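You operate a simulated robot arm through the tools that you are given. There is no shell and no other tool.

You are at the controls of a simulated robot arm. One attempt, no reset.

Task
Put things in order on the drainer by the tap. At the end: the blue drain plug stands where the black sensor (marked "T2") stood; the black sensor from the drainer by the tap stands where the clear caps jar stood; one of the rolled forms from the drainer by the tap is on the top of the blue drawer table; the clear caps jar is in the red bucket; whatever was shut is shut again. Leave all else as you found it, and nothing knocked over. Set down upright: rolled form.

Only the result counts: the job must be done as asked and must still hold three seconds after the hand-in. Knocking over, shifting, dropping, spilling or breaking anything else fails it. A push-on lid holds only when it is set on centred and level and pressed home; a screw cap is set on level and turned clockwise until tight.

Robot
A 6-joint arm with a two-finger gripper, fixed in place. Base frame: the origin is at the foot of the arm, x ahead of it, y to its left, z up; the work surface is at about z = 880. Units: mm, degrees, N and s.
With the tool pointing down near the work surface it reaches from about 140 to 680 mm from the base axis. Its first joint turns from -66.0 to 66.0 degrees. Payload 2.45 kg.
The TCP is the grasp point between the finger pads, 30 mm short of the fingertips. In the tool frame z runs along the fingers and y along their closing line. Largest opening 106 mm; the body of the gripper starts 79 mm behind the TCP.
Orientation is told as [roll, pitch, yaw] about the base's x, y, z axes, in that order, counted from this pose: with the fingers straight down and closing along the base's y, the tool's x points along the base's -x, its y along +y and its z along -z.

Tools
- The arm moves only by the tool arm_command. Its argument "increments" is one flat list of numbers, 7 for each row, row after row: the shift along the base's x, y, z in mm, then the turn, a rotation vector about the base's x, y, z in degrees, then the opening in per cent of the stroke, from 0 (shut) to 100 (fully open). In form: [x, y, z, ax, ay, az, jaw, x, y, z, ax, ay, az, jaw, ...]. A call has 1 to 20 rows; each row is the pose to reach, as a shift and turn from the pose commanded when the call began. Each row takes 0.2 s and may step no farther than 50 mm and 8.6 degrees from the row before; otherwise, or with a gripper value out of range, the whole call is refused. Where a pose cannot be reached the arm comes as near as it can. A force on the tool above 40 N (or 10 N above the force at the start of the call, whichever is more), or a blocked arm, ends the call early, and 0.2 s more pass. The fingers move at their own pace (about 153 mm/s each) and stop on an object; they squeeze with about 45 N. The grip force told is the motor's: it shows also when the fingers shut on nothing. Time passes only in rows, and 0.2 s behind the last, so rows that repeat a pose let the fingers close. It gives the time, the measured TCP pose, the force on the tool (base axes), the opening and the grip force at its end, in the units of the frame above (readings bear some noise), with the torque about the TCP (base axes, N m) and any sound that the robot's microphone picked up.
- Cameras (640 x 400 px; columns grow to the right, rows downward): "scene" is fixed at [71.3, 428.4, 1398.4]; the picture's right is [-0.58, -0.81, 0.00], its down [-0.49, 0.35, -0.80] and it looks along [0.65, -0.46, -0.60] (base axes); focal length 214 px, centre (320, 200). "wrist" rides on the gripper at [76, -2, -106] in the tool frame; the picture's right is [0.02, 1.00, 0.00], its down [-0.78, 0.02, -0.62] and it looks along [-0.62, 0.01, 0.78] (tool axes); focal length 247 px, centre (320, 200). There is no depth. A picture from a camera that has moved, and an enlarged one, comes with that camera's place and axes in the base frame and with its lens.
- capture(camera): a new picture of that camera. It takes no simulated time.
- enlarge(camera, box): a new picture of the part [left, top, right, bottom] of that camera's present view, enlarged. It takes no simulated time.
- job_done(): hands the job in; it is judged then, once.

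Places have to be worked out from the pictures, the camera data and where the tool is seen. Open the gripper and draw the arm clear of the work before you hand the job in, unless the task says otherwise.

The tools are called as name(argument=value, ...) on one line, values as JSON. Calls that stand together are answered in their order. arm_command: Moves the arm, as the interface text tells. Its arguments: {"type":"object","properties":{"increments":{"type":"array","items":{"type":"number"}}},"required":["increments"]} The other tools are called the same way: capture (camera) takes a picture; enlarge (camera, box) takes an enlarged picture of a part of a camera's view; job_done () hands the job in.

At the start:

```text
time_s: 0.0
tool_pos: [389.7, 62.0, 1319.5]
tcp_rot: [-0.1, 0.0, 0.0]
contact_force: [0.1, 0.5, 0.9]
moment: [-0.03, 0.0, 0.02]
gripper_width: 105.9
grasp_force: 0.1
```

scene: 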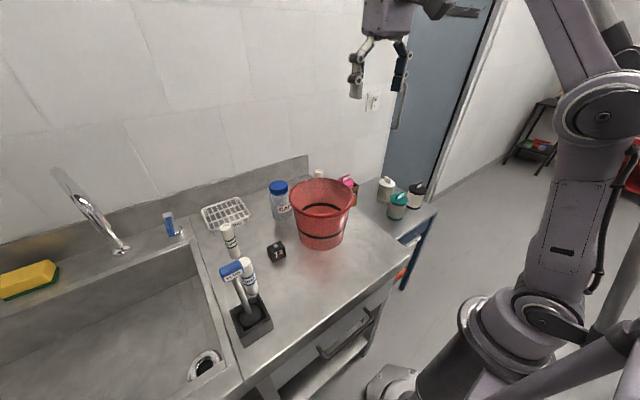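
wrist: 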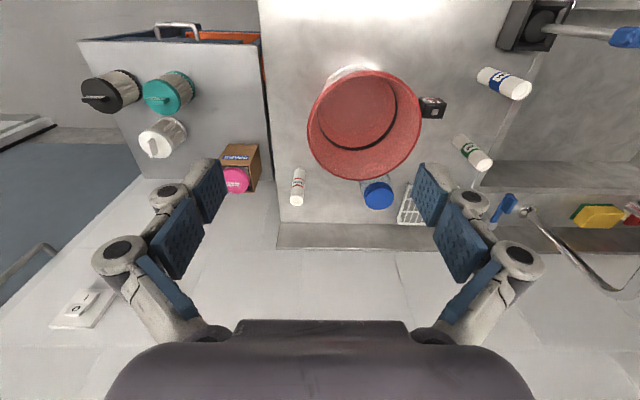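

I start by looking closely at the scene from both cameras to identify the objects.

enlarge(camera="scene", box=[190, 160, 350, 260])

enlarge(camera="scene", box=[180, 220, 340, 320])

enlarge(camera="scene", box=[300, 150, 460, 250])

enlarge(camera="wrist", box=[260, 40, 580, 240])

enlarge(camera="scene", box=[0, 160, 240, 310])

enlarge(camera="wrist", box=[60, 10, 300, 160])

```text
4.00 times, centred on (270, 210) of scene
camera zoom: at [71.3, 428.4, 1398.4], right [-0.58, -0.81, 0.0], down [-0.49, 0.35, -0.8], along [0.65, -0.46, -0.6], focal length 858 px, centre (520, 160)
```

zoom: 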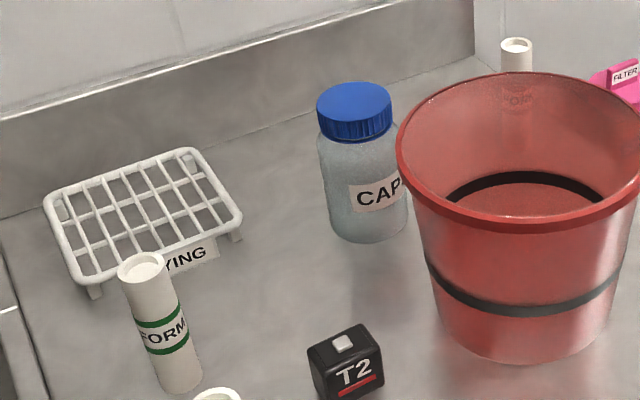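

```text
4.00 times, centred on (260, 270) of scene
camera zoom: at [71.3, 428.4, 1398.4], right [-0.58, -0.81, 0.0], down [-0.49, 0.35, -0.8], along [0.65, -0.46, -0.6], focal length 858 px, centre (560, -80)
```

zoom: 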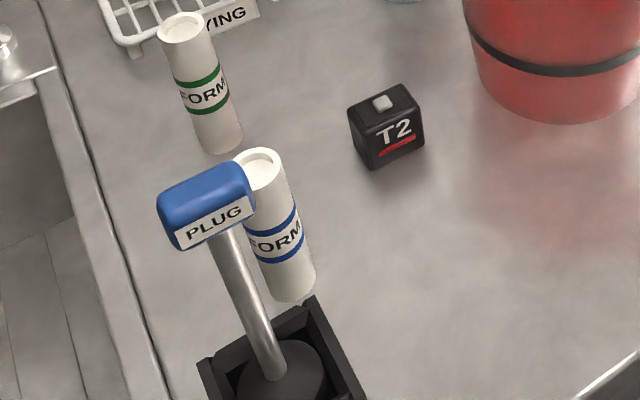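

```text
4.00 times, centred on (380, 200) of scene
camera zoom: at [71.3, 428.4, 1398.4], right [-0.58, -0.81, 0.0], down [-0.49, 0.35, -0.8], along [0.65, -0.46, -0.6], focal length 858 px, centre (80, 200)
```

zoom: 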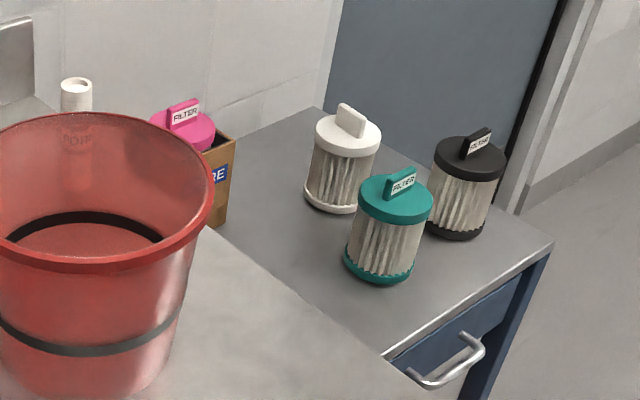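

```text
2.00 times, centred on (420, 140) of wrist
camera zoom: at [312.6, 60.0, 1425.4], right [-0.02, 1.0, 0.0], down [0.78, 0.02, 0.62], along [0.62, 0.01, -0.78], focal length 494 px, centre (120, 320)
```

zoom: 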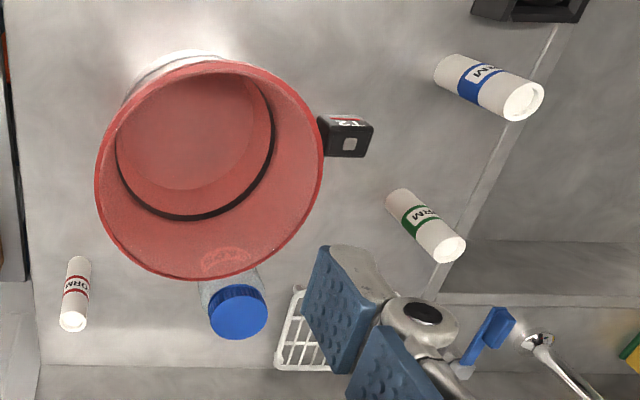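

```text
2.67 times, centred on (120, 235) of scene
camera zoom: at [71.3, 428.4, 1398.4], right [-0.58, -0.81, 0.0], down [-0.49, 0.35, -0.8], along [0.65, -0.46, -0.6], focal length 572 px, centre (853, 107)
```

zoom: 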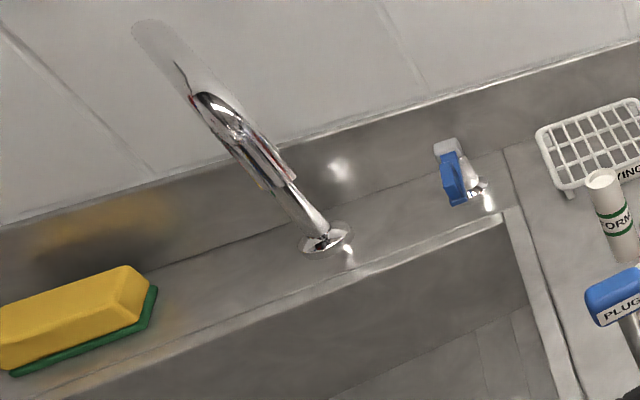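

```text
2.67 times, centred on (180, 85) of wrist
camera zoom: at [312.6, 60.0, 1425.4], right [-0.02, 1.0, 0.0], down [0.78, 0.02, 0.62], along [0.62, 0.01, -0.78], focal length 659 px, centre (693, 507)
```

zoom: 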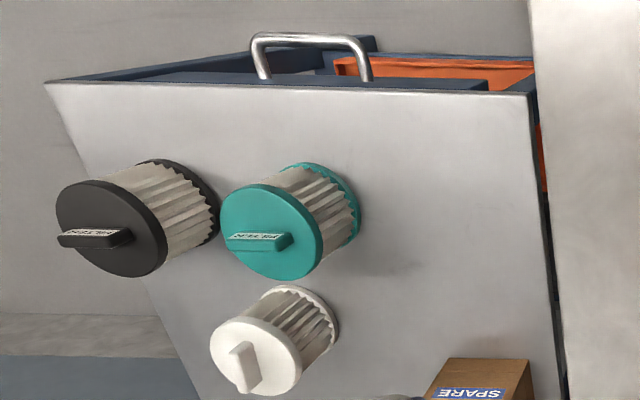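

The counter holds the jar, T2 sensor, plug in a black holder, three forms and the bucket. The blue table is off to the -y side and seems lower. I'll move the wrist camera over the jar/T2 area for a better look.

arm_command(increments=[-20, 45, -10, 0, 0, 0, 100, -40, 90, -40, 0, 0, 0, 100, -60, 130, -70, 0, 0, 0, 100, -60, 170, -100, 0, 0, 0, 100, -60, 188, -120, 0, 0, 0, 100])

```text
refused: row 1 steps farther than a row can; nothing moved
```

One row slightly exceeded the step limit; I resend with smaller steps.

arm_command(increments=[-15, 35, -15, 0, 0, 0, 100, -30, 70, -40, 0, 0, 0, 100, -45, 105, -65, 0, 0, 0, 100, -60, 140, -90, 0, 0, 0, 100, -60, 170, -115, 0, 0, 0, 100, -60, 188, -120, 0, 0, 0, 100])

capture(camera="wrist")

```text
time_s: 1.4
tool_pos: [330.1, 251.1, 1199.6]
tcp_rot: [0.0, -0.1, 0.0]
contact_force: [-0.6, -0.2, 0.3]
moment: [-0.02, 0.02, 0.01]
gripper_width: 105.7
grasp_force: 0.1
```

```text
taken
camera wrist: at [252.8, 249.2, 1304.4], right [-0.02, 1.0, 0.0], down [0.78, 0.02, 0.62], along [0.62, 0.01, -0.78], focal length 247 px, centre (320, 200)
```

wrist: 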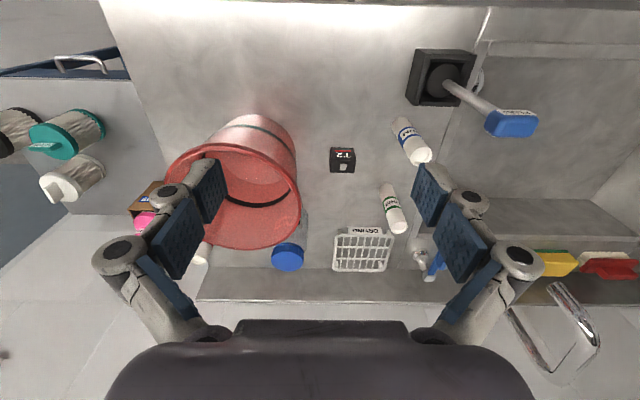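

Good view. I enlarge on the T2, forms, plug holder and jar for measurements.

enlarge(camera="wrist", box=[300, 120, 460, 220])

enlarge(camera="wrist", box=[390, 40, 550, 140])

enlarge(camera="wrist", box=[160, 100, 320, 200])

enlarge(camera="wrist", box=[240, 190, 400, 290])

enlarge(camera="scene", box=[210, 250, 290, 350])

enlarge(camera="scene", box=[250, 170, 330, 220])

```text
4.00 times, centred on (380, 170) of wrist
camera zoom: at [252.8, 249.2, 1304.4], right [-0.02, 1.0, 0.0], down [0.78, 0.02, 0.62], along [0.62, 0.01, -0.78], focal length 988 px, centre (80, 320)
```

zoom: 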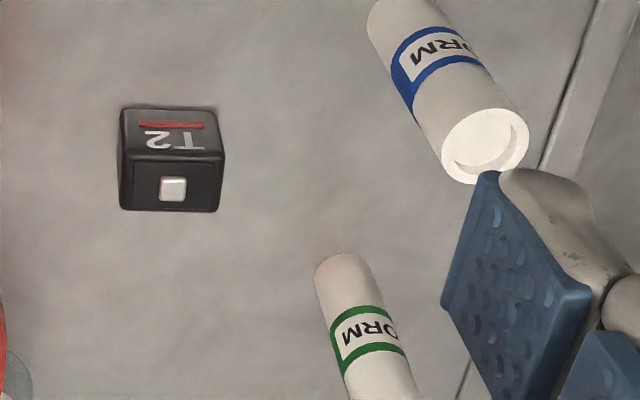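

```text
4.00 times, centred on (470, 90) of wrist
camera zoom: at [252.8, 249.2, 1304.4], right [-0.02, 1.0, 0.0], down [0.78, 0.02, 0.62], along [0.62, 0.01, -0.78], focal length 988 px, centre (-280, 640)
```

zoom: 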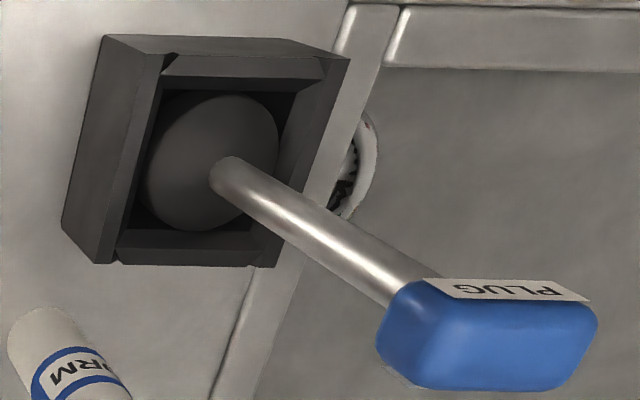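

```text
4.00 times, centred on (240, 150) of wrist
camera zoom: at [252.8, 249.2, 1304.4], right [-0.02, 1.0, 0.0], down [0.78, 0.02, 0.62], along [0.62, 0.01, -0.78], focal length 988 px, centre (640, 400)
```

zoom: 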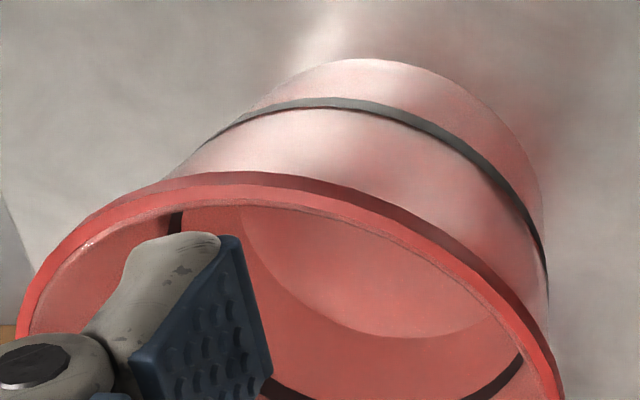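

```text
4.00 times, centred on (320, 240) of wrist
camera zoom: at [252.8, 249.2, 1304.4], right [-0.02, 1.0, 0.0], down [0.78, 0.02, 0.62], along [0.62, 0.01, -0.78], focal length 988 px, centre (320, 40)
```

zoom: 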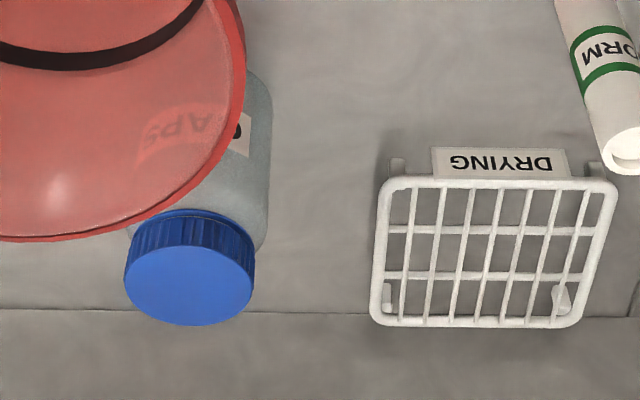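

```text
4.00 times, centred on (250, 300) of scene
camera zoom: at [71.3, 428.4, 1398.4], right [-0.58, -0.81, 0.0], down [-0.49, 0.35, -0.8], along [0.65, -0.46, -0.6], focal length 858 px, centre (600, -200)
```

zoom: 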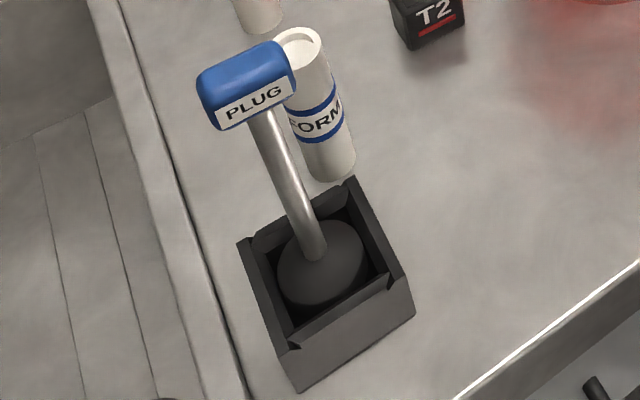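

```text
8.00 times, centred on (290, 195) of scene
camera zoom: at [71.3, 428.4, 1398.4], right [-0.58, -0.81, 0.0], down [-0.49, 0.35, -0.8], along [0.65, -0.46, -0.6], focal length 1716 px, centre (560, 240)
```

zoom: 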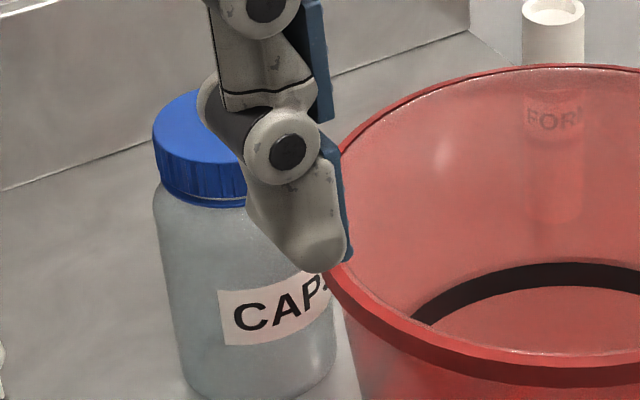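

Estimates so far: T2 ≈ (476,294), jar ≈ (648,193), bucket ≈ (467,142), plug ≈ (336,424), blue form ≈ (412,391). I move closer to the jar to refine.

arm_command(increments=[45, -10, -5, 0, 0, 0, 100, 90, -20, -15, 0, 0, 0, 100, 135, -32, -25, 0, 0, 0, 100, 180, -45, -35, 0, 0, 0, 100, 220, -55, -45, 0, 0, 0, 100, 230, -58, -50, 0, 0, 0, 100])

capture(camera="wrist")

enlarge(camera="wrist", box=[220, 80, 420, 205])

```text
time_s: 2.8
tool_pos: [560.6, 191.6, 1150.7]
tcp_rot: [0.0, 0.0, 0.1]
contact_force: [0.7, -0.4, -0.2]
moment: [0.0, 0.0, 0.04]
gripper_width: 105.9
grasp_force: 0.1
```

```text
taken
camera wrist: at [483.3, 189.5, 1255.4], right [-0.02, 1.0, 0.0], down [0.78, 0.02, 0.62], along [0.62, 0.01, -0.78], focal length 247 px, centre (320, 200)
```

wrist: 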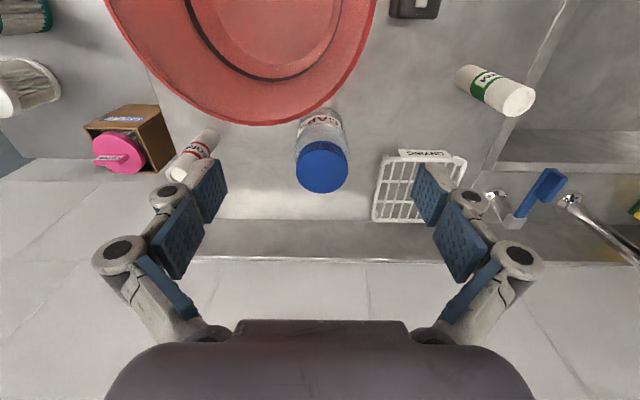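

```text
3.20 times, centred on (320, 142) of wrist
camera zoom: at [483.3, 189.5, 1255.4], right [-0.02, 1.0, 0.0], down [0.78, 0.02, 0.62], along [0.62, 0.01, -0.78], focal length 790 px, centre (320, 384)
```

zoom: 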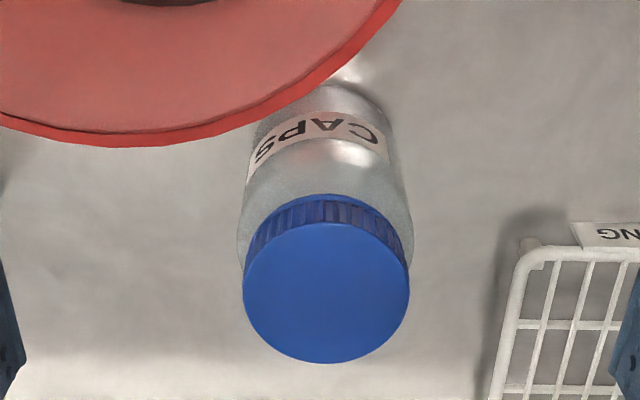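

Jar refined to ≈ (642,194), lid top z≈1000, body dia ≈74. I move over it and stop with fingertips just above the lid to check alignment and reach.

arm_command(increments=[41, 1, 0, 0, 0, 0, 100, 82, 2, 0, 0, 0, 0, 100, 82, 2, -40, 0, 0, 0, 100, 82, 2, -80, 0, 0, 0, 100, 82, 2, -105, 0, 0, 0, 100])

capture(camera="wrist")

enlarge(camera="scene", box=[230, 130, 350, 220])

```text
time_s: 4.0
tool_pos: [619.0, 188.8, 1057.9]
tcp_rot: [0.0, 0.0, 0.0]
contact_force: [0.1, -0.5, -0.2]
moment: [-0.02, -0.01, 0.01]
gripper_width: 106.2
grasp_force: 0.1
out of reach, approached as far as the arm can: row 1, 2, 3, 4, 5
```

```text
taken
camera wrist: at [542.3, 186.0, 1163.4], right [-0.02, 1.0, 0.0], down [0.78, 0.02, 0.62], along [0.62, 0.01, -0.78], focal length 247 px, centre (320, 200)
```

wrist: 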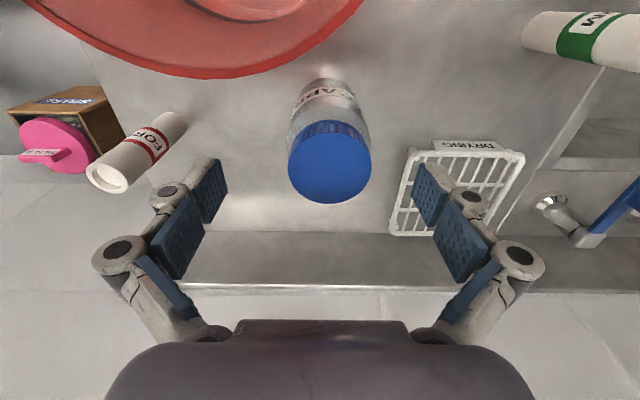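

```text
4.44 times, centred on (290, 175) of scene
camera zoom: at [71.3, 428.4, 1398.4], right [-0.58, -0.81, 0.0], down [-0.49, 0.35, -0.8], along [0.65, -0.46, -0.6], focal length 953 px, centre (453, 311)
```

zoom: 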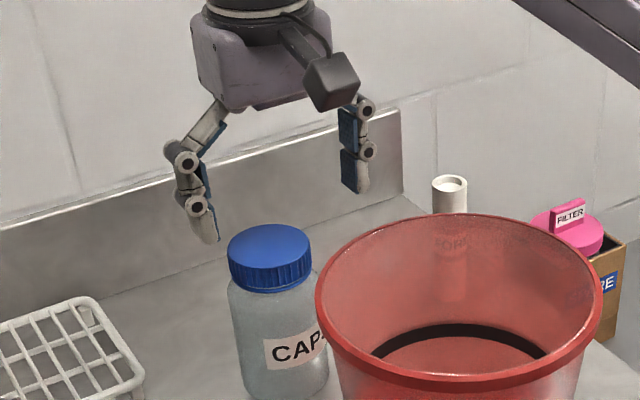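

The arm reaches only radius ≈647 at this height with the tool vertical; it should gain reach lower down. I test by going down a bit and looking at the readings.

arm_command(increments=[0, 0, -30, 0, 0, 0, 100, 0, 0, -50, 0, 0, 0, 100])

```text
time_s: 4.6
tool_pos: [618.8, 188.1, 1007.3]
tcp_rot: [0.0, 0.1, 0.0]
contact_force: [-0.1, -0.2, 0.1]
moment: [-0.01, 0.01, 0.0]
gripper_width: 105.9
grasp_force: 0.0
```

The command base is the clamped pose. Now I extend toward the jar centre and step down, checking how far out it gets.

arm_command(increments=[23, 5.5, -10, 0, 0, 0, 100, 23, 5.5, -30, 0, 0, 0, 100, 23, 5.5, -50, 0, 0, 0, 100])

capture(camera="wrist")

enlarge(camera="scene", box=[230, 130, 350, 220])

```text
time_s: 5.4
tool_pos: [642.9, 192.4, 957.7]
tcp_rot: [0.0, 0.0, 0.0]
contact_force: [0.8, -0.3, -0.5]
moment: [-0.01, 0.03, 0.0]
gripper_width: 105.7
grasp_force: 0.1
```

```text
taken
camera wrist: at [565.0, 190.8, 1062.5], right [-0.02, 1.0, 0.0], down [0.78, 0.02, 0.62], along [0.62, 0.01, -0.78], focal length 247 px, centre (320, 200)
```

wrist: 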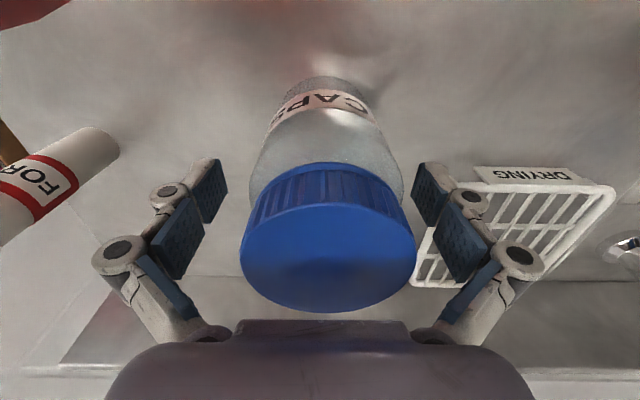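

```text
4.44 times, centred on (290, 175) of scene
camera zoom: at [71.3, 428.4, 1398.4], right [-0.58, -0.81, 0.0], down [-0.49, 0.35, -0.8], along [0.65, -0.46, -0.6], focal length 953 px, centre (453, 311)
```

zoom: 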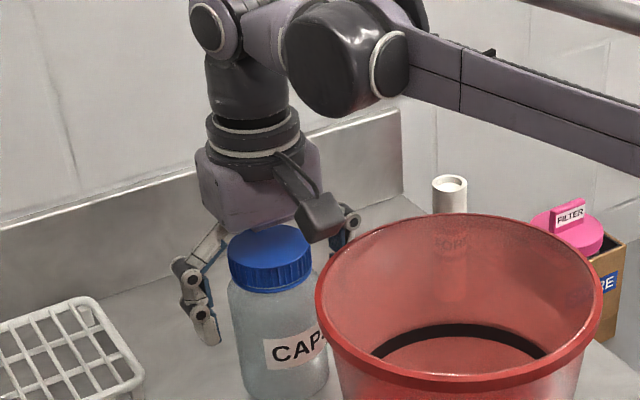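

The arm reaches the jar at (642.9,192.4,957.7); the jar centre looks about 2.5 mm further in +y. I align and close.

arm_command(increments=[0, 2.5, 0, 0, 0, 0, 100, 0, 2.5, 0, 0, 0, 0, 0, 0, 2.5, 0, 0, 0, 0, 0, 0, 2.5, 0, 0, 0, 0, 0])

```text
time_s: 6.4
tool_pos: [641.5, 195.1, 957.2]
tcp_rot: [-0.1, 0.0, 0.1]
contact_force: [0.9, 0.6, 9.9]
moment: [0.17, 0.22, -0.06]
gripper_width: 69.5
grasp_force: 44.6
```

Jar held (width 69.5 mm). I lift slightly first to check the weight and grip.

arm_command(increments=[-1, 0, 5, 0, 0, 0, 0, -4, 1, 14, 0, 0, 0, 0, -4, 1, 14, 0, 0, 0, 0])

capture(camera="wrist")

```text
time_s: 7.2
tool_pos: [637.6, 196.9, 971.0]
tcp_rot: [0.0, 0.1, 0.1]
contact_force: [-0.8, -0.3, -0.9]
moment: [0.0, -0.01, 0.01]
gripper_width: 69.3
grasp_force: 45.4
```

```text
taken
camera wrist: at [560.8, 194.4, 1076.5], right [-0.02, 1.0, 0.0], down [0.78, 0.02, 0.62], along [0.62, 0.01, -0.78], focal length 247 px, centre (320, 200)
```

wrist: 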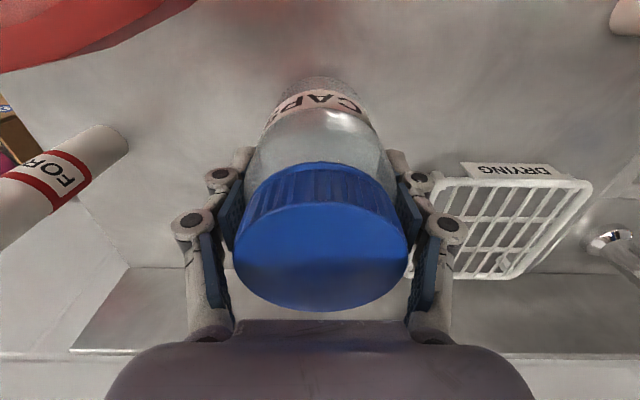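

The jar follows the gripper (light). I lift it along an inward, +y path that stays away from the bucket rim.

arm_command(increments=[-20, 19, 31, 0, 0, 0, 0, -39.5, 44, 61, 0, 0, 0, 0, -62.5, 62, 91, 0, 0, 0, 0, -82.5, 72, 121, 0, 0, 0, 0, -97.5, 76, 151, 0, 0, 0, 0, -112.5, 79, 181, 0, 0, 0, 0, -122.5, 74, 201, 0, 0, 0, 0, -122.5, 74, 211, 0, 0, 0, 0])

capture(camera="scene")

capture(camera="wrist")

```text
time_s: 9.0
tool_pos: [508.9, 267.2, 1179.2]
tcp_rot: [0.0, 0.0, 0.0]
contact_force: [0.0, 0.4, -0.9]
moment: [-0.01, -0.01, 0.01]
gripper_width: 69.8
grasp_force: 45.4
out of reach, approached as far as the arm can: row 8
```

```text
taken
```

scene: 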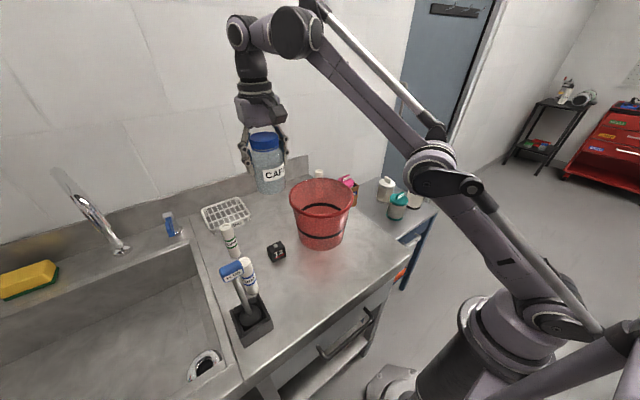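

```text
taken
camera wrist: at [433.6, 265.6, 1284.4], right [-0.02, 1.0, 0.0], down [0.78, 0.02, 0.62], along [0.62, 0.01, -0.78], focal length 247 px, centre (320, 200)
```

wrist: 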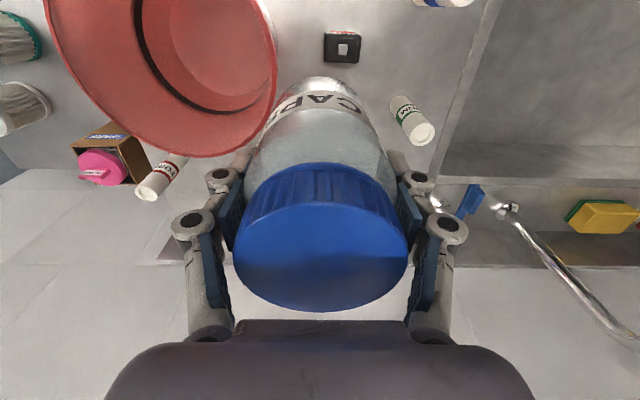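

Bucket rim centre refined to ≈ (470,139), R≈92, rim z≈1047. I'll place the jar slightly forward (+x 14) of the centre so the camera housing stays inside the rim; moving above it now.

arm_command(increments=[-8, -40, 0, 0, 0, 0, 0, -16, -80, -2, 0, 0, 0, 0, -24, -115, -4, 0, 0, 0, 0, -25, -128, -5, 0, 0, 0, 0, -25, -128, -5, 0, 0, 0, 0])

capture(camera="scene")

capture(camera="wrist")

enlarge(camera="scene", box=[250, 130, 390, 260])

```text
time_s: 10.2
tool_pos: [486.2, 137.8, 1172.9]
tcp_rot: [0.1, 0.1, 0.1]
contact_force: [0.7, 0.0, -1.2]
moment: [0.02, -0.01, -0.01]
gripper_width: 69.8
grasp_force: 45.0
```

```text
taken
```

scene: 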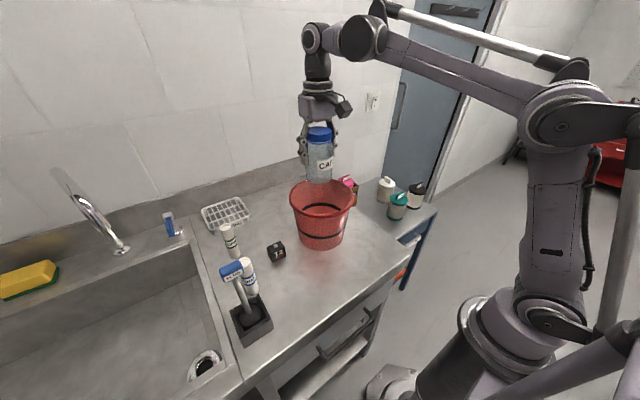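

```text
taken
camera wrist: at [409.7, 137.3, 1278.1], right [-0.02, 1.0, 0.0], down [0.78, 0.02, 0.62], along [0.62, 0.01, -0.78], focal length 247 px, centre (320, 200)
```

wrist: 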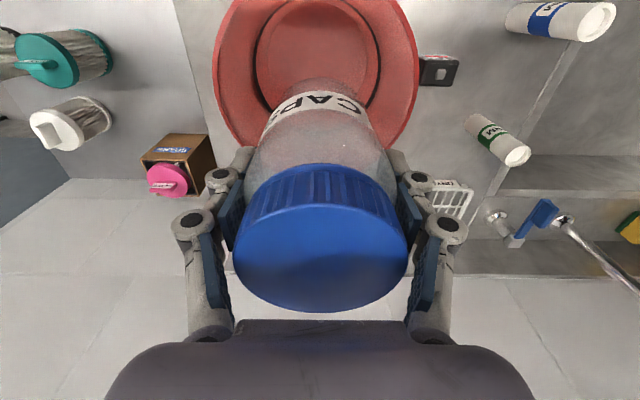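

```text
3.08 times, centred on (320, 195) of scene
camera zoom: at [71.3, 428.4, 1398.4], right [-0.58, -0.81, 0.0], down [-0.49, 0.35, -0.8], along [0.65, -0.46, -0.6], focal length 660 px, centre (320, 215)
```

zoom: 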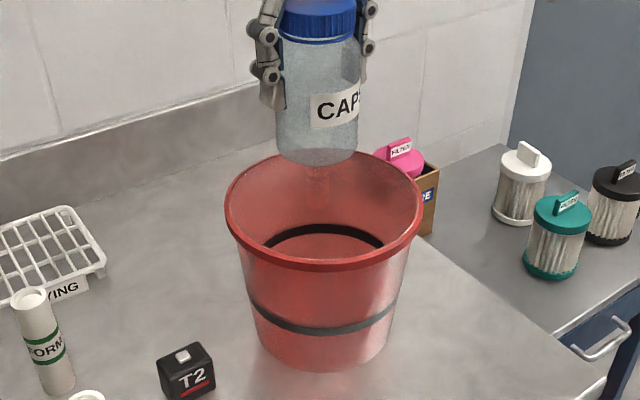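

Jar is above the bucket opening, aligned in y (137.8 vs ≈137). I shift 4 mm back in x and descend to just above the bucket floor.

arm_command(increments=[-4, 0, -30, 0, 0, 0, 0, -4, 0, -65, 0, 0, 0, 0, -4, 0, -100, 0, 0, 0, 0, -4, 0, -135, 0, 0, 0, 0, -4, 0, -165, 0, 0, 0, 0, -4, 0, -188, 0, 0, 0, 0, -4, 0, -188, 0, 0, 0, 0])

enlarge(camera="scene", box=[250, 130, 390, 260])

capture(camera="wrist")

```text
time_s: 11.8
tool_pos: [481.9, 140.3, 986.0]
tcp_rot: [0.0, 0.0, 0.0]
contact_force: [-0.2, -0.7, -1.3]
moment: [0.0, 0.02, -0.03]
gripper_width: 69.5
grasp_force: 45.0
```

```text
3.08 times, centred on (320, 195) of scene
camera zoom: at [71.3, 428.4, 1398.4], right [-0.58, -0.81, 0.0], down [-0.49, 0.35, -0.8], along [0.65, -0.46, -0.6], focal length 660 px, centre (320, 215)
```

zoom: 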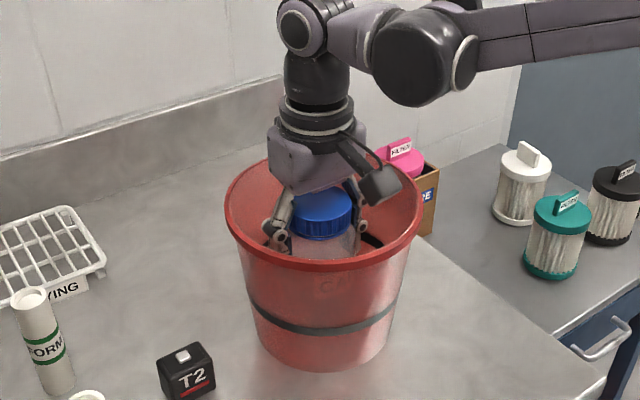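

```text
taken
camera wrist: at [405.4, 138.2, 1090.9], right [-0.02, 1.0, 0.0], down [0.78, 0.02, 0.62], along [0.62, 0.01, -0.78], focal length 247 px, centre (320, 200)
```

wrist: 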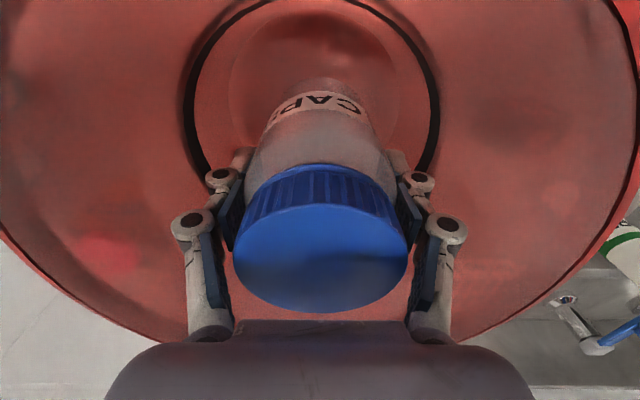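

The jar is inside the bucket with clearance all round. I lower in small steps watching force.

arm_command(increments=[0, 0, -6, 0, 0, 0, 0, 0, 0, -12, 0, 0, 0, 0, 0, 0, -15, 0, 0, 0, 0])

arm_command(increments=[0, 0, -2, 0, 0, 0, 0, 0, 0, -4, 0, 0, 0, 0])

```text
time_s: 12.6
tool_pos: [483.3, 141.2, 970.6]
tcp_rot: [0.0, 0.0, 0.0]
contact_force: [0.6, -0.9, -1.2]
moment: [0.01, 0.01, -0.03]
gripper_width: 70.0
grasp_force: 45.2
```

```text
time_s: 13.2
tool_pos: [482.0, 140.4, 966.4]
tcp_rot: [0.0, 0.0, 0.1]
contact_force: [0.0, 0.4, -1.0]
moment: [0.03, -0.02, 0.0]
gripper_width: 69.4
grasp_force: 45.1
```

No contact yet (z≈966.5). I continue down by 2 mm steps.

arm_command(increments=[0, 0, -1.5, 0, 0, 0, 0, 0, 0, -3, 0, 0, 0, 0])

arm_command(increments=[0, 0, -1, 0, 0, 0, 0, 0, 0, -2, 0, 0, 0, 0])

```text
time_s: 13.8
tool_pos: [481.5, 139.9, 963.1]
tcp_rot: [0.0, 0.0, 0.1]
contact_force: [0.3, -0.1, -0.2]
moment: [-0.02, 0.01, -0.03]
gripper_width: 69.5
grasp_force: 44.9
```

```text
time_s: 14.4
tool_pos: [480.9, 139.6, 963.0]
tcp_rot: [-0.1, -0.1, 0.0]
contact_force: [2.3, -0.4, 33.4]
moment: [0.02, 0.08, -0.32]
gripper_width: 70.0
grasp_force: 45.1
```

Contact at z≈963 (33 N). I ease up 1.5 mm, then open partially (to ~82 mm) so the knuckles do not hit the bucket wall.

arm_command(increments=[0, 0, 1.2, 0, 0, 0, 0, 0, 0, 1.2, 0, 0, 0, 72, 0, 0, 1.2, 0, 0, 0, 76, 0, 0, 1.2, 0, 0, 0, 76])

capture(camera="wrist")

```text
time_s: 15.4
tool_pos: [481.4, 139.9, 962.6]
tcp_rot: [0.0, -0.1, -0.1]
contact_force: [-0.4, -0.3, 0.2]
moment: [0.01, 0.01, -0.01]
gripper_width: 80.8
grasp_force: 0.1
```

```text
taken
camera wrist: at [405.1, 138.5, 1068.2], right [-0.02, 1.0, 0.0], down [0.78, 0.02, 0.62], along [0.62, 0.01, -0.78], focal length 247 px, centre (320, 200)
```

wrist: 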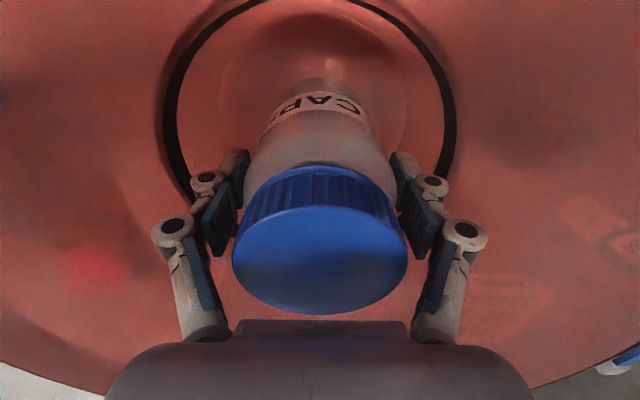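

Jar released and standing on the bucket floor. I raise straight up, keeping the partial opening until clear.

arm_command(increments=[0, 0, 15, 0, 0, 0, 76, 0, 0, 45, 0, 0, 0, 76, 0, 0, 85, 0, 0, 0, 76, 0, 0, 125, 0, 0, 0, 76, 0, 0, 165, 0, 0, 0, 76, 0, 0, 190, 0, 0, 0, 76])

capture(camera="wrist")

enlarge(camera="scene", box=[250, 130, 390, 260])

```text
time_s: 16.8
tool_pos: [482.2, 140.0, 1155.1]
tcp_rot: [0.0, 0.0, 0.0]
contact_force: [-0.4, 0.7, 0.5]
moment: [0.03, 0.03, 0.0]
gripper_width: 80.3
grasp_force: 0.0
```

```text
taken
camera wrist: at [405.4, 138.3, 1259.1], right [-0.02, 1.0, 0.0], down [0.78, 0.02, 0.62], along [0.62, 0.01, -0.78], focal length 247 px, centre (320, 200)
```

wrist: 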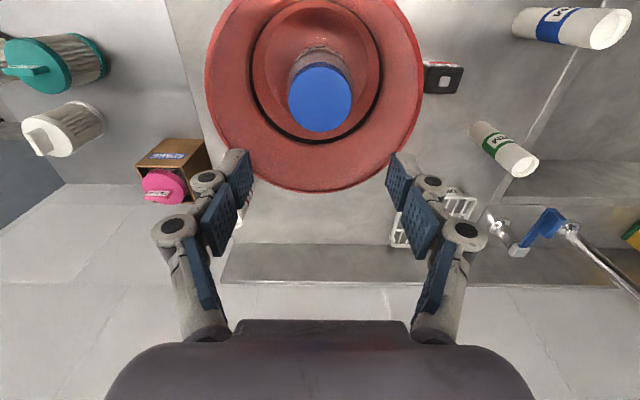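

```text
3.08 times, centred on (320, 195) of scene
camera zoom: at [71.3, 428.4, 1398.4], right [-0.58, -0.81, 0.0], down [-0.49, 0.35, -0.8], along [0.65, -0.46, -0.6], focal length 660 px, centre (320, 215)
```

zoom: 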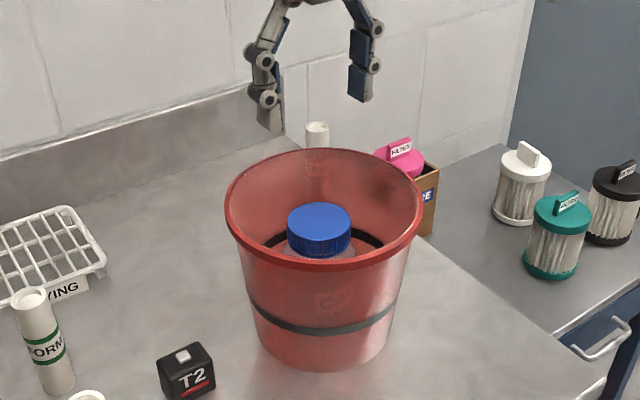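

The jar is upright in the bucket. Next T2: I check its exact position and orientation with a zoom.

enlarge(camera="wrist", box=[404, 45, 484, 110])

enlarge(camera="scene", box=[255, 230, 300, 270])

```text
6.15 times, centred on (444, 78) of wrist
camera zoom: at [405.4, 138.3, 1259.1], right [-0.02, 1.0, 0.0], down [0.78, 0.02, 0.62], along [0.62, 0.01, -0.78], focal length 1520 px, centre (-443, 954)
```

zoom: 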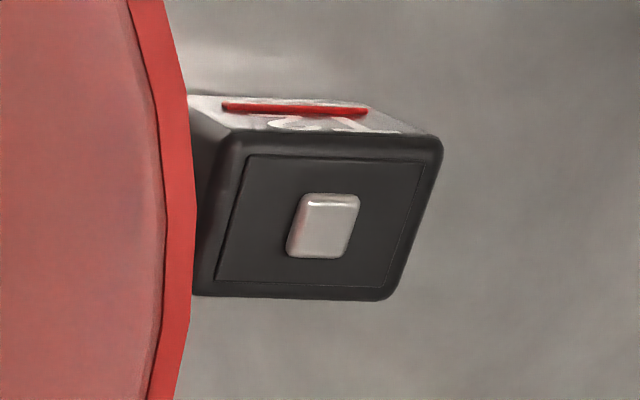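

```text
10.00 times, centred on (278, 250) of scene
camera zoom: at [71.3, 428.4, 1398.4], right [-0.58, -0.81, 0.0], down [-0.49, 0.35, -0.8], along [0.65, -0.46, -0.6], focal length 2145 px, centre (745, -300)
```

zoom: 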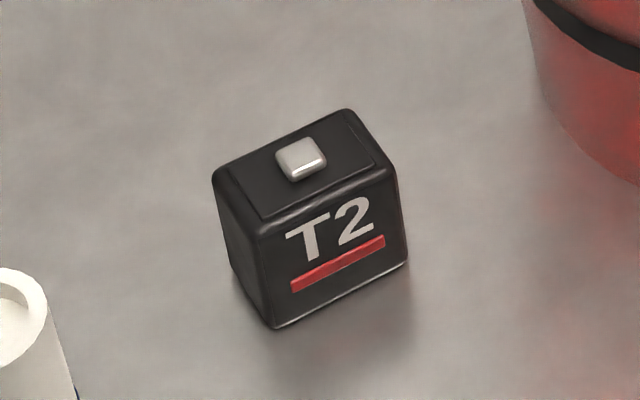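

T2 ≈ (480,294.5), 28×43×41 mm, square to the axes. Because the bucket is close in y, I'll grip it along x: I move over it while yawing -90°.

arm_command(increments=[0, 14, 0, 0, 0, -8, 80, 0, 28, 0, 0, 0, -16, 85, 0, 42, 0, 0, 0, -24, 90, 0, 56, 0, 0, 0, -32, 100, 0, 70, 0, 0, 0, -40, 100, 0, 84, 0, 0, 0, -48, 100, 0, 98, 0, 0, 0, -56, 100, 0, 112, 0, 0, 0, -64, 100, 0, 126, 0, 0, 0, -72, 100, 0, 140, -10, 0, 0, -80, 100, -2, 152, -20, 0, 0, -88, 100, -2, 154.5, -30, 0, 0, -90, 100])

capture(camera="wrist")

capture(camera="scene")

```text
time_s: 19.4
tool_pos: [480.5, 295.7, 1122.3]
tcp_rot: [0.0, 0.0, -90.1]
contact_force: [0.2, -0.5, 0.1]
moment: [0.0, -0.03, 0.02]
gripper_width: 106.1
grasp_force: 0.2
```

```text
taken
camera wrist: at [478.2, 371.3, 1227.5], right [1.0, 0.02, 0.0], down [0.02, -0.78, 0.62], along [0.01, -0.62, -0.78], focal length 247 px, centre (320, 200)
```

wrist: 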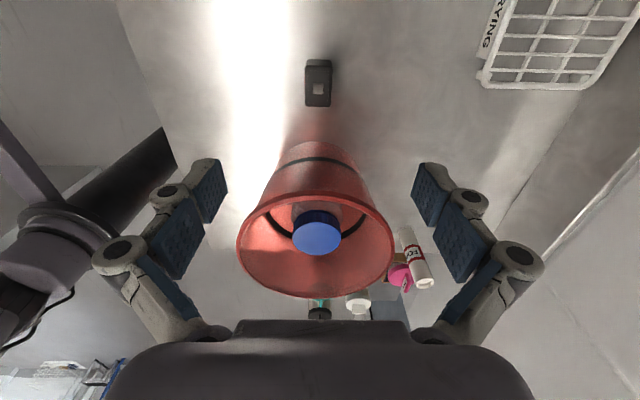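

```text
taken
```

scene: 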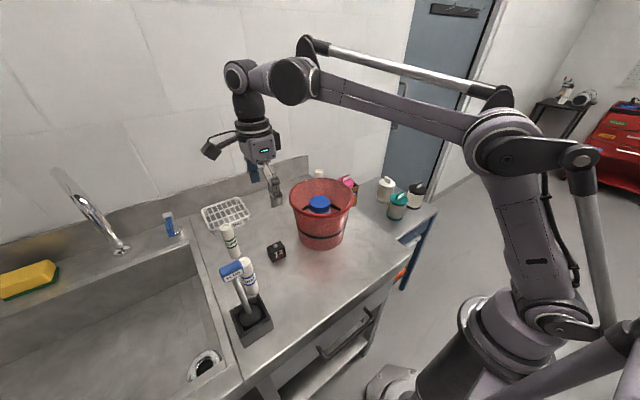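

Yaw works. I zoom on T2 to fine-align before descending.

enlarge(camera="wrist", box=[280, 45, 360, 120])

```text
5.33 times, centred on (320, 82) of wrist
camera zoom: at [478.2, 371.3, 1227.5], right [1.0, 0.02, 0.0], down [0.02, -0.78, 0.62], along [0.01, -0.62, -0.78], focal length 1317 px, centre (320, 827)
```

zoom: 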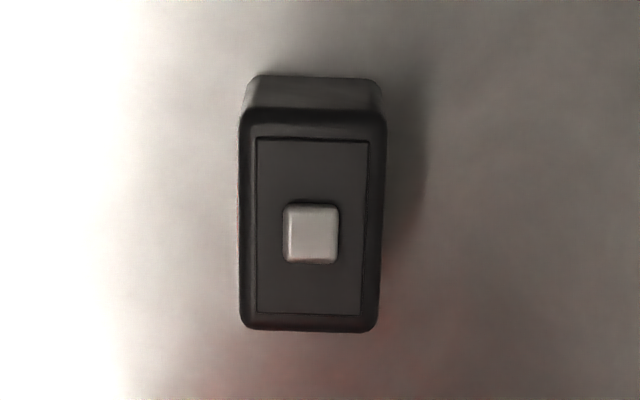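

T2 centre ≈ (478,296). I descend with fingers open, stopping just above, then to grip height.

arm_command(increments=[-2, 0.5, -40, 0, 0, 0, 100, -2, 0.5, -80, 0, 0, 0, 100, -2, 0.5, -120, 0, 0, 0, 100, -2, 0.5, -160, 0, 0, 0, 100, -2, 0.5, -170, 0, 0, 0, 100])

capture(camera="wrist")

enlarge(camera="scene", box=[200, 140, 360, 270])

```text
time_s: 20.6
tool_pos: [477.7, 295.3, 952.5]
tcp_rot: [0.0, 0.1, -90.1]
contact_force: [-0.4, 0.9, 0.0]
moment: [-0.03, 0.02, 0.03]
gripper_width: 105.9
grasp_force: 0.1
```

```text
taken
camera wrist: at [475.9, 371.4, 1057.9], right [1.0, 0.02, 0.0], down [0.02, -0.78, 0.62], along [0.01, -0.62, -0.78], focal length 247 px, centre (320, 200)
```

wrist: 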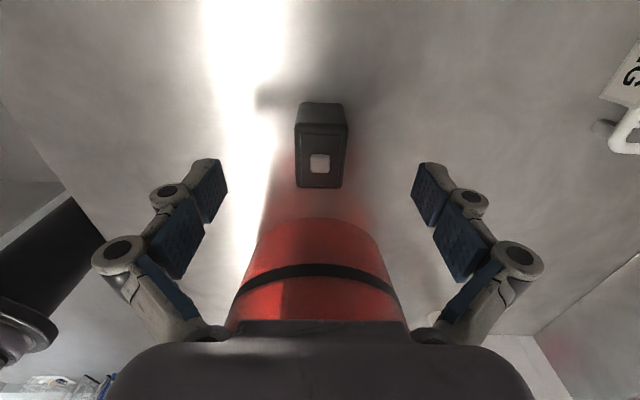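

```text
3.08 times, centred on (280, 205) of scene
camera zoom: at [71.3, 428.4, 1398.4], right [-0.58, -0.81, 0.0], down [-0.49, 0.35, -0.8], along [0.65, -0.46, -0.6], focal length 660 px, centre (443, 185)
```

zoom: 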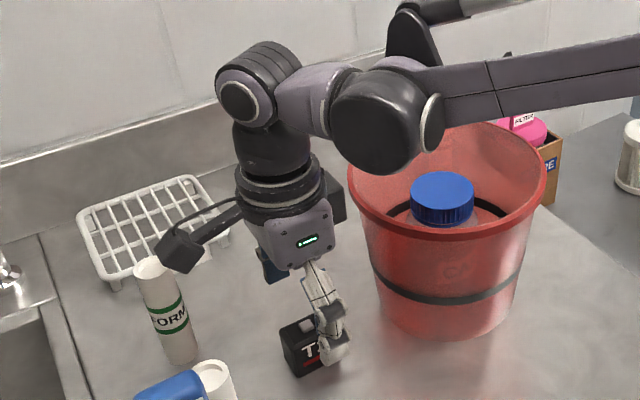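

Aligned. I descend to z≈914 and close on T2.

arm_command(increments=[0, 0, -20, 0, 0, 0, 100, 0, 0, -34, 0, 0, 0, 100, 0, 0, -38, 0, 0, 0, 100, 0, 0, -38, 0, 0, 0, 50, 0, 0, -38, 0, 0, 0, 10, 0, 0, -38, 0, 0, 0, 10, 0, 0, -38, 0, 0, 0, 10])

```text
time_s: 22.2
tool_pos: [477.4, 294.5, 914.5]
tcp_rot: [0.0, 0.0, -90.1]
contact_force: [0.6, -1.0, 1.1]
moment: [-0.01, 0.01, -0.04]
gripper_width: 31.0
grasp_force: 45.1
```

T2 gripped at 31 mm. I carry it around the bucket to the jar's former place (642.5,194.5), stopping about 10 mm above the surface.

arm_command(increments=[0, 0, 15, 0, 0, 0, 0, 0, 0, 45, 0, 0, 0, 0, 20, -2, 75, 0, 0, 0, 0, 50, -8, 78, 0, 0, 0, 0, 83, -14, 78, 0, 0, 0, 0, 105, -40, 72, 0, 0, 0, 0, 128, -62, 65, 0, 0, 0, 0, 148, -82, 55, 0, 0, 0, 0, 165, -100, 40, 0, 0, 0, 0, 165, -100, 20, 0, 0, 0, 0, 165, -100, 10, 0, 0, 0, 0, 165, -100, 10, 0, 0, 0, 0])

capture(camera="wrist")

enlarge(camera="scene", box=[200, 130, 360, 260])

```text
time_s: 24.8
tool_pos: [642.2, 194.3, 924.9]
tcp_rot: [0.1, 0.0, -90.0]
contact_force: [0.0, 0.0, -0.2]
moment: [0.03, -0.02, -0.02]
gripper_width: 30.9
grasp_force: 45.2
```

```text
taken
camera wrist: at [641.5, 271.3, 1030.0], right [1.0, 0.02, 0.0], down [0.02, -0.78, 0.62], along [0.01, -0.62, -0.78], focal length 247 px, centre (320, 200)
```

wrist: 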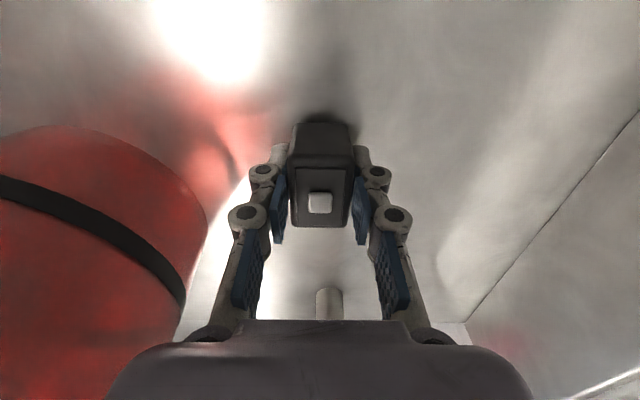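

```text
3.08 times, centred on (280, 195) of scene
camera zoom: at [71.3, 428.4, 1398.4], right [-0.58, -0.81, 0.0], down [-0.49, 0.35, -0.8], along [0.65, -0.46, -0.6], focal length 660 px, centre (443, 215)
```

zoom: 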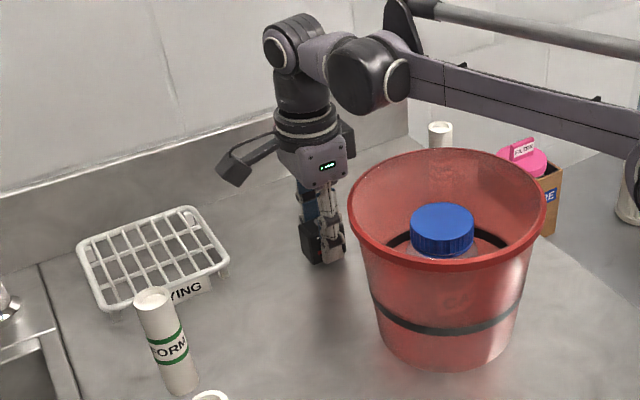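

T2 is over the jar's former place. I lower it the last ~10 mm with force checks.

arm_command(increments=[0, 0, -4, 0, 0, 0, 0, 0, 0, -8, 0, 0, 0, 0, 0, 0, -9, 0, 0, 0, 0])

arm_command(increments=[0, 0, -0.7, 0, 0, 0, 0, 0, 0, -1.4, 0, 0, 0, 0])

```text
time_s: 25.6
tool_pos: [643.9, 194.9, 916.0]
tcp_rot: [0.1, 0.1, -90.0]
contact_force: [-0.7, 0.0, -0.9]
moment: [-0.04, 0.01, 0.02]
gripper_width: 31.0
grasp_force: 44.9
```

```text
time_s: 26.2
tool_pos: [643.9, 196.3, 914.7]
tcp_rot: [-0.1, 0.0, -90.0]
contact_force: [1.0, 0.2, 0.2]
moment: [0.01, -0.05, -0.01]
gripper_width: 30.6
grasp_force: 45.2
```

Not yet firm contact; one more small step down.

arm_command(increments=[0, 0, -0.5, 0, 0, 0, 0, 0, 0, -1, 0, 0, 0, 0])

```text
time_s: 26.8
tool_pos: [642.8, 195.6, 914.9]
tcp_rot: [0.0, 0.0, -90.0]
contact_force: [2.8, 1.0, 15.2]
moment: [0.0, -0.06, -0.02]
gripper_width: 30.8
grasp_force: 45.0
```

Contact (15 N). I ease up slightly, open, and rise straight up.

arm_command(increments=[0, 0, 0.5, 0, 0, 0, 0, 0, 0, 0.5, 0, 0, 0, 40, 0, 0, 0.5, 0, 0, 0, 60, 0, 0, 0.5, 0, 0, 0, 60, 0, 0, 15, 0, 0, 0, 60, 0, 0, 35, 0, 0, 0, 60])

capture(camera="wrist")

```text
time_s: 28.2
tool_pos: [642.4, 194.7, 949.4]
tcp_rot: [0.0, 0.1, -90.0]
contact_force: [0.0, -0.5, 0.8]
moment: [-0.02, -0.01, -0.01]
gripper_width: 63.6
grasp_force: 0.1
```

```text
taken
camera wrist: at [641.0, 271.1, 1054.1], right [1.0, 0.02, 0.0], down [0.02, -0.78, 0.62], along [0.01, -0.62, -0.78], focal length 247 px, centre (320, 200)
```

wrist: 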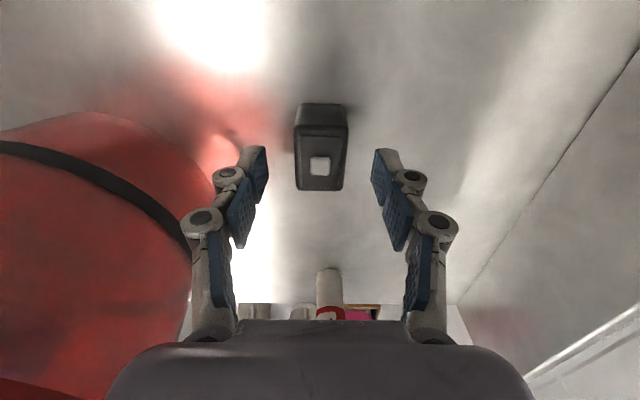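

T2 stands in the jar's place. I retreat up/inward and move over the plug handle for a close look.

arm_command(increments=[0, 0, 20, 0, 0, 0, 60, -16, 8, 45, 0, 0, 0, 60, -40, 35, 75, 0, 0, 0, 60, -62, 60, 105, 0, 0, 0, 60, -90, 75, 135, 0, 0, 0, 60, -120, 85, 165, 0, 0, 0, 60, -150, 100, 190, 0, 0, 0, 60, -178, 125, 210, 0, 0, 0, 60, -206, 150, 225, 0, 0, 0, 60, -232, 175, 240, 0, 0, 0, 60, -258, 200, 248, 0, 0, 0, 60, -284, 222, 250, 0, 0, 0, 60, -306, 229, 250, 0, 0, 0, 60])

capture(camera="wrist")

capture(camera="scene")

```text
time_s: 31.0
tool_pos: [335.0, 424.6, 1198.0]
tcp_rot: [0.0, 0.0, -90.0]
contact_force: [-0.9, -0.6, 0.1]
moment: [0.0, 0.0, 0.04]
gripper_width: 63.7
grasp_force: 0.2
```

```text
taken
camera wrist: at [334.0, 500.2, 1303.1], right [1.0, 0.02, 0.0], down [0.02, -0.78, 0.62], along [0.01, -0.62, -0.78], focal length 247 px, centre (320, 200)
```

wrist: 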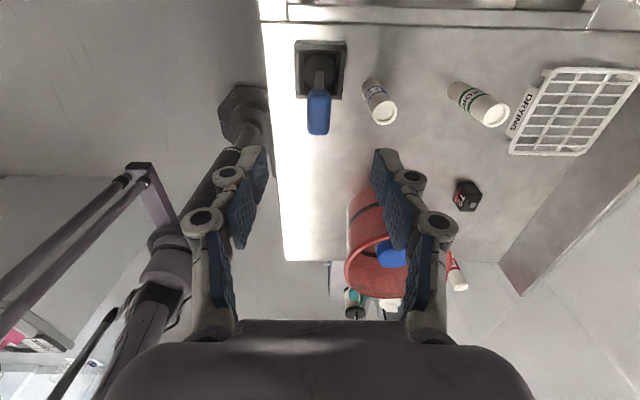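

```text
taken
```

scene: 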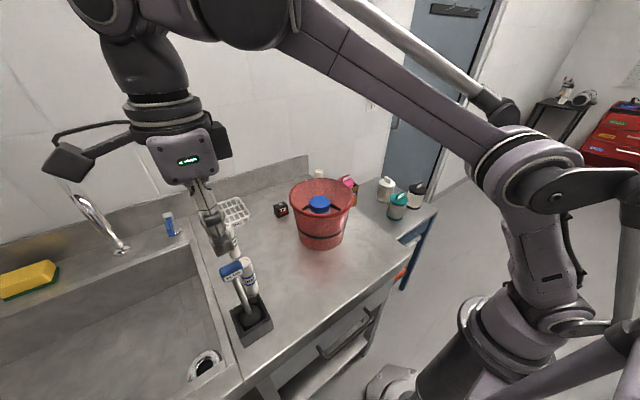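

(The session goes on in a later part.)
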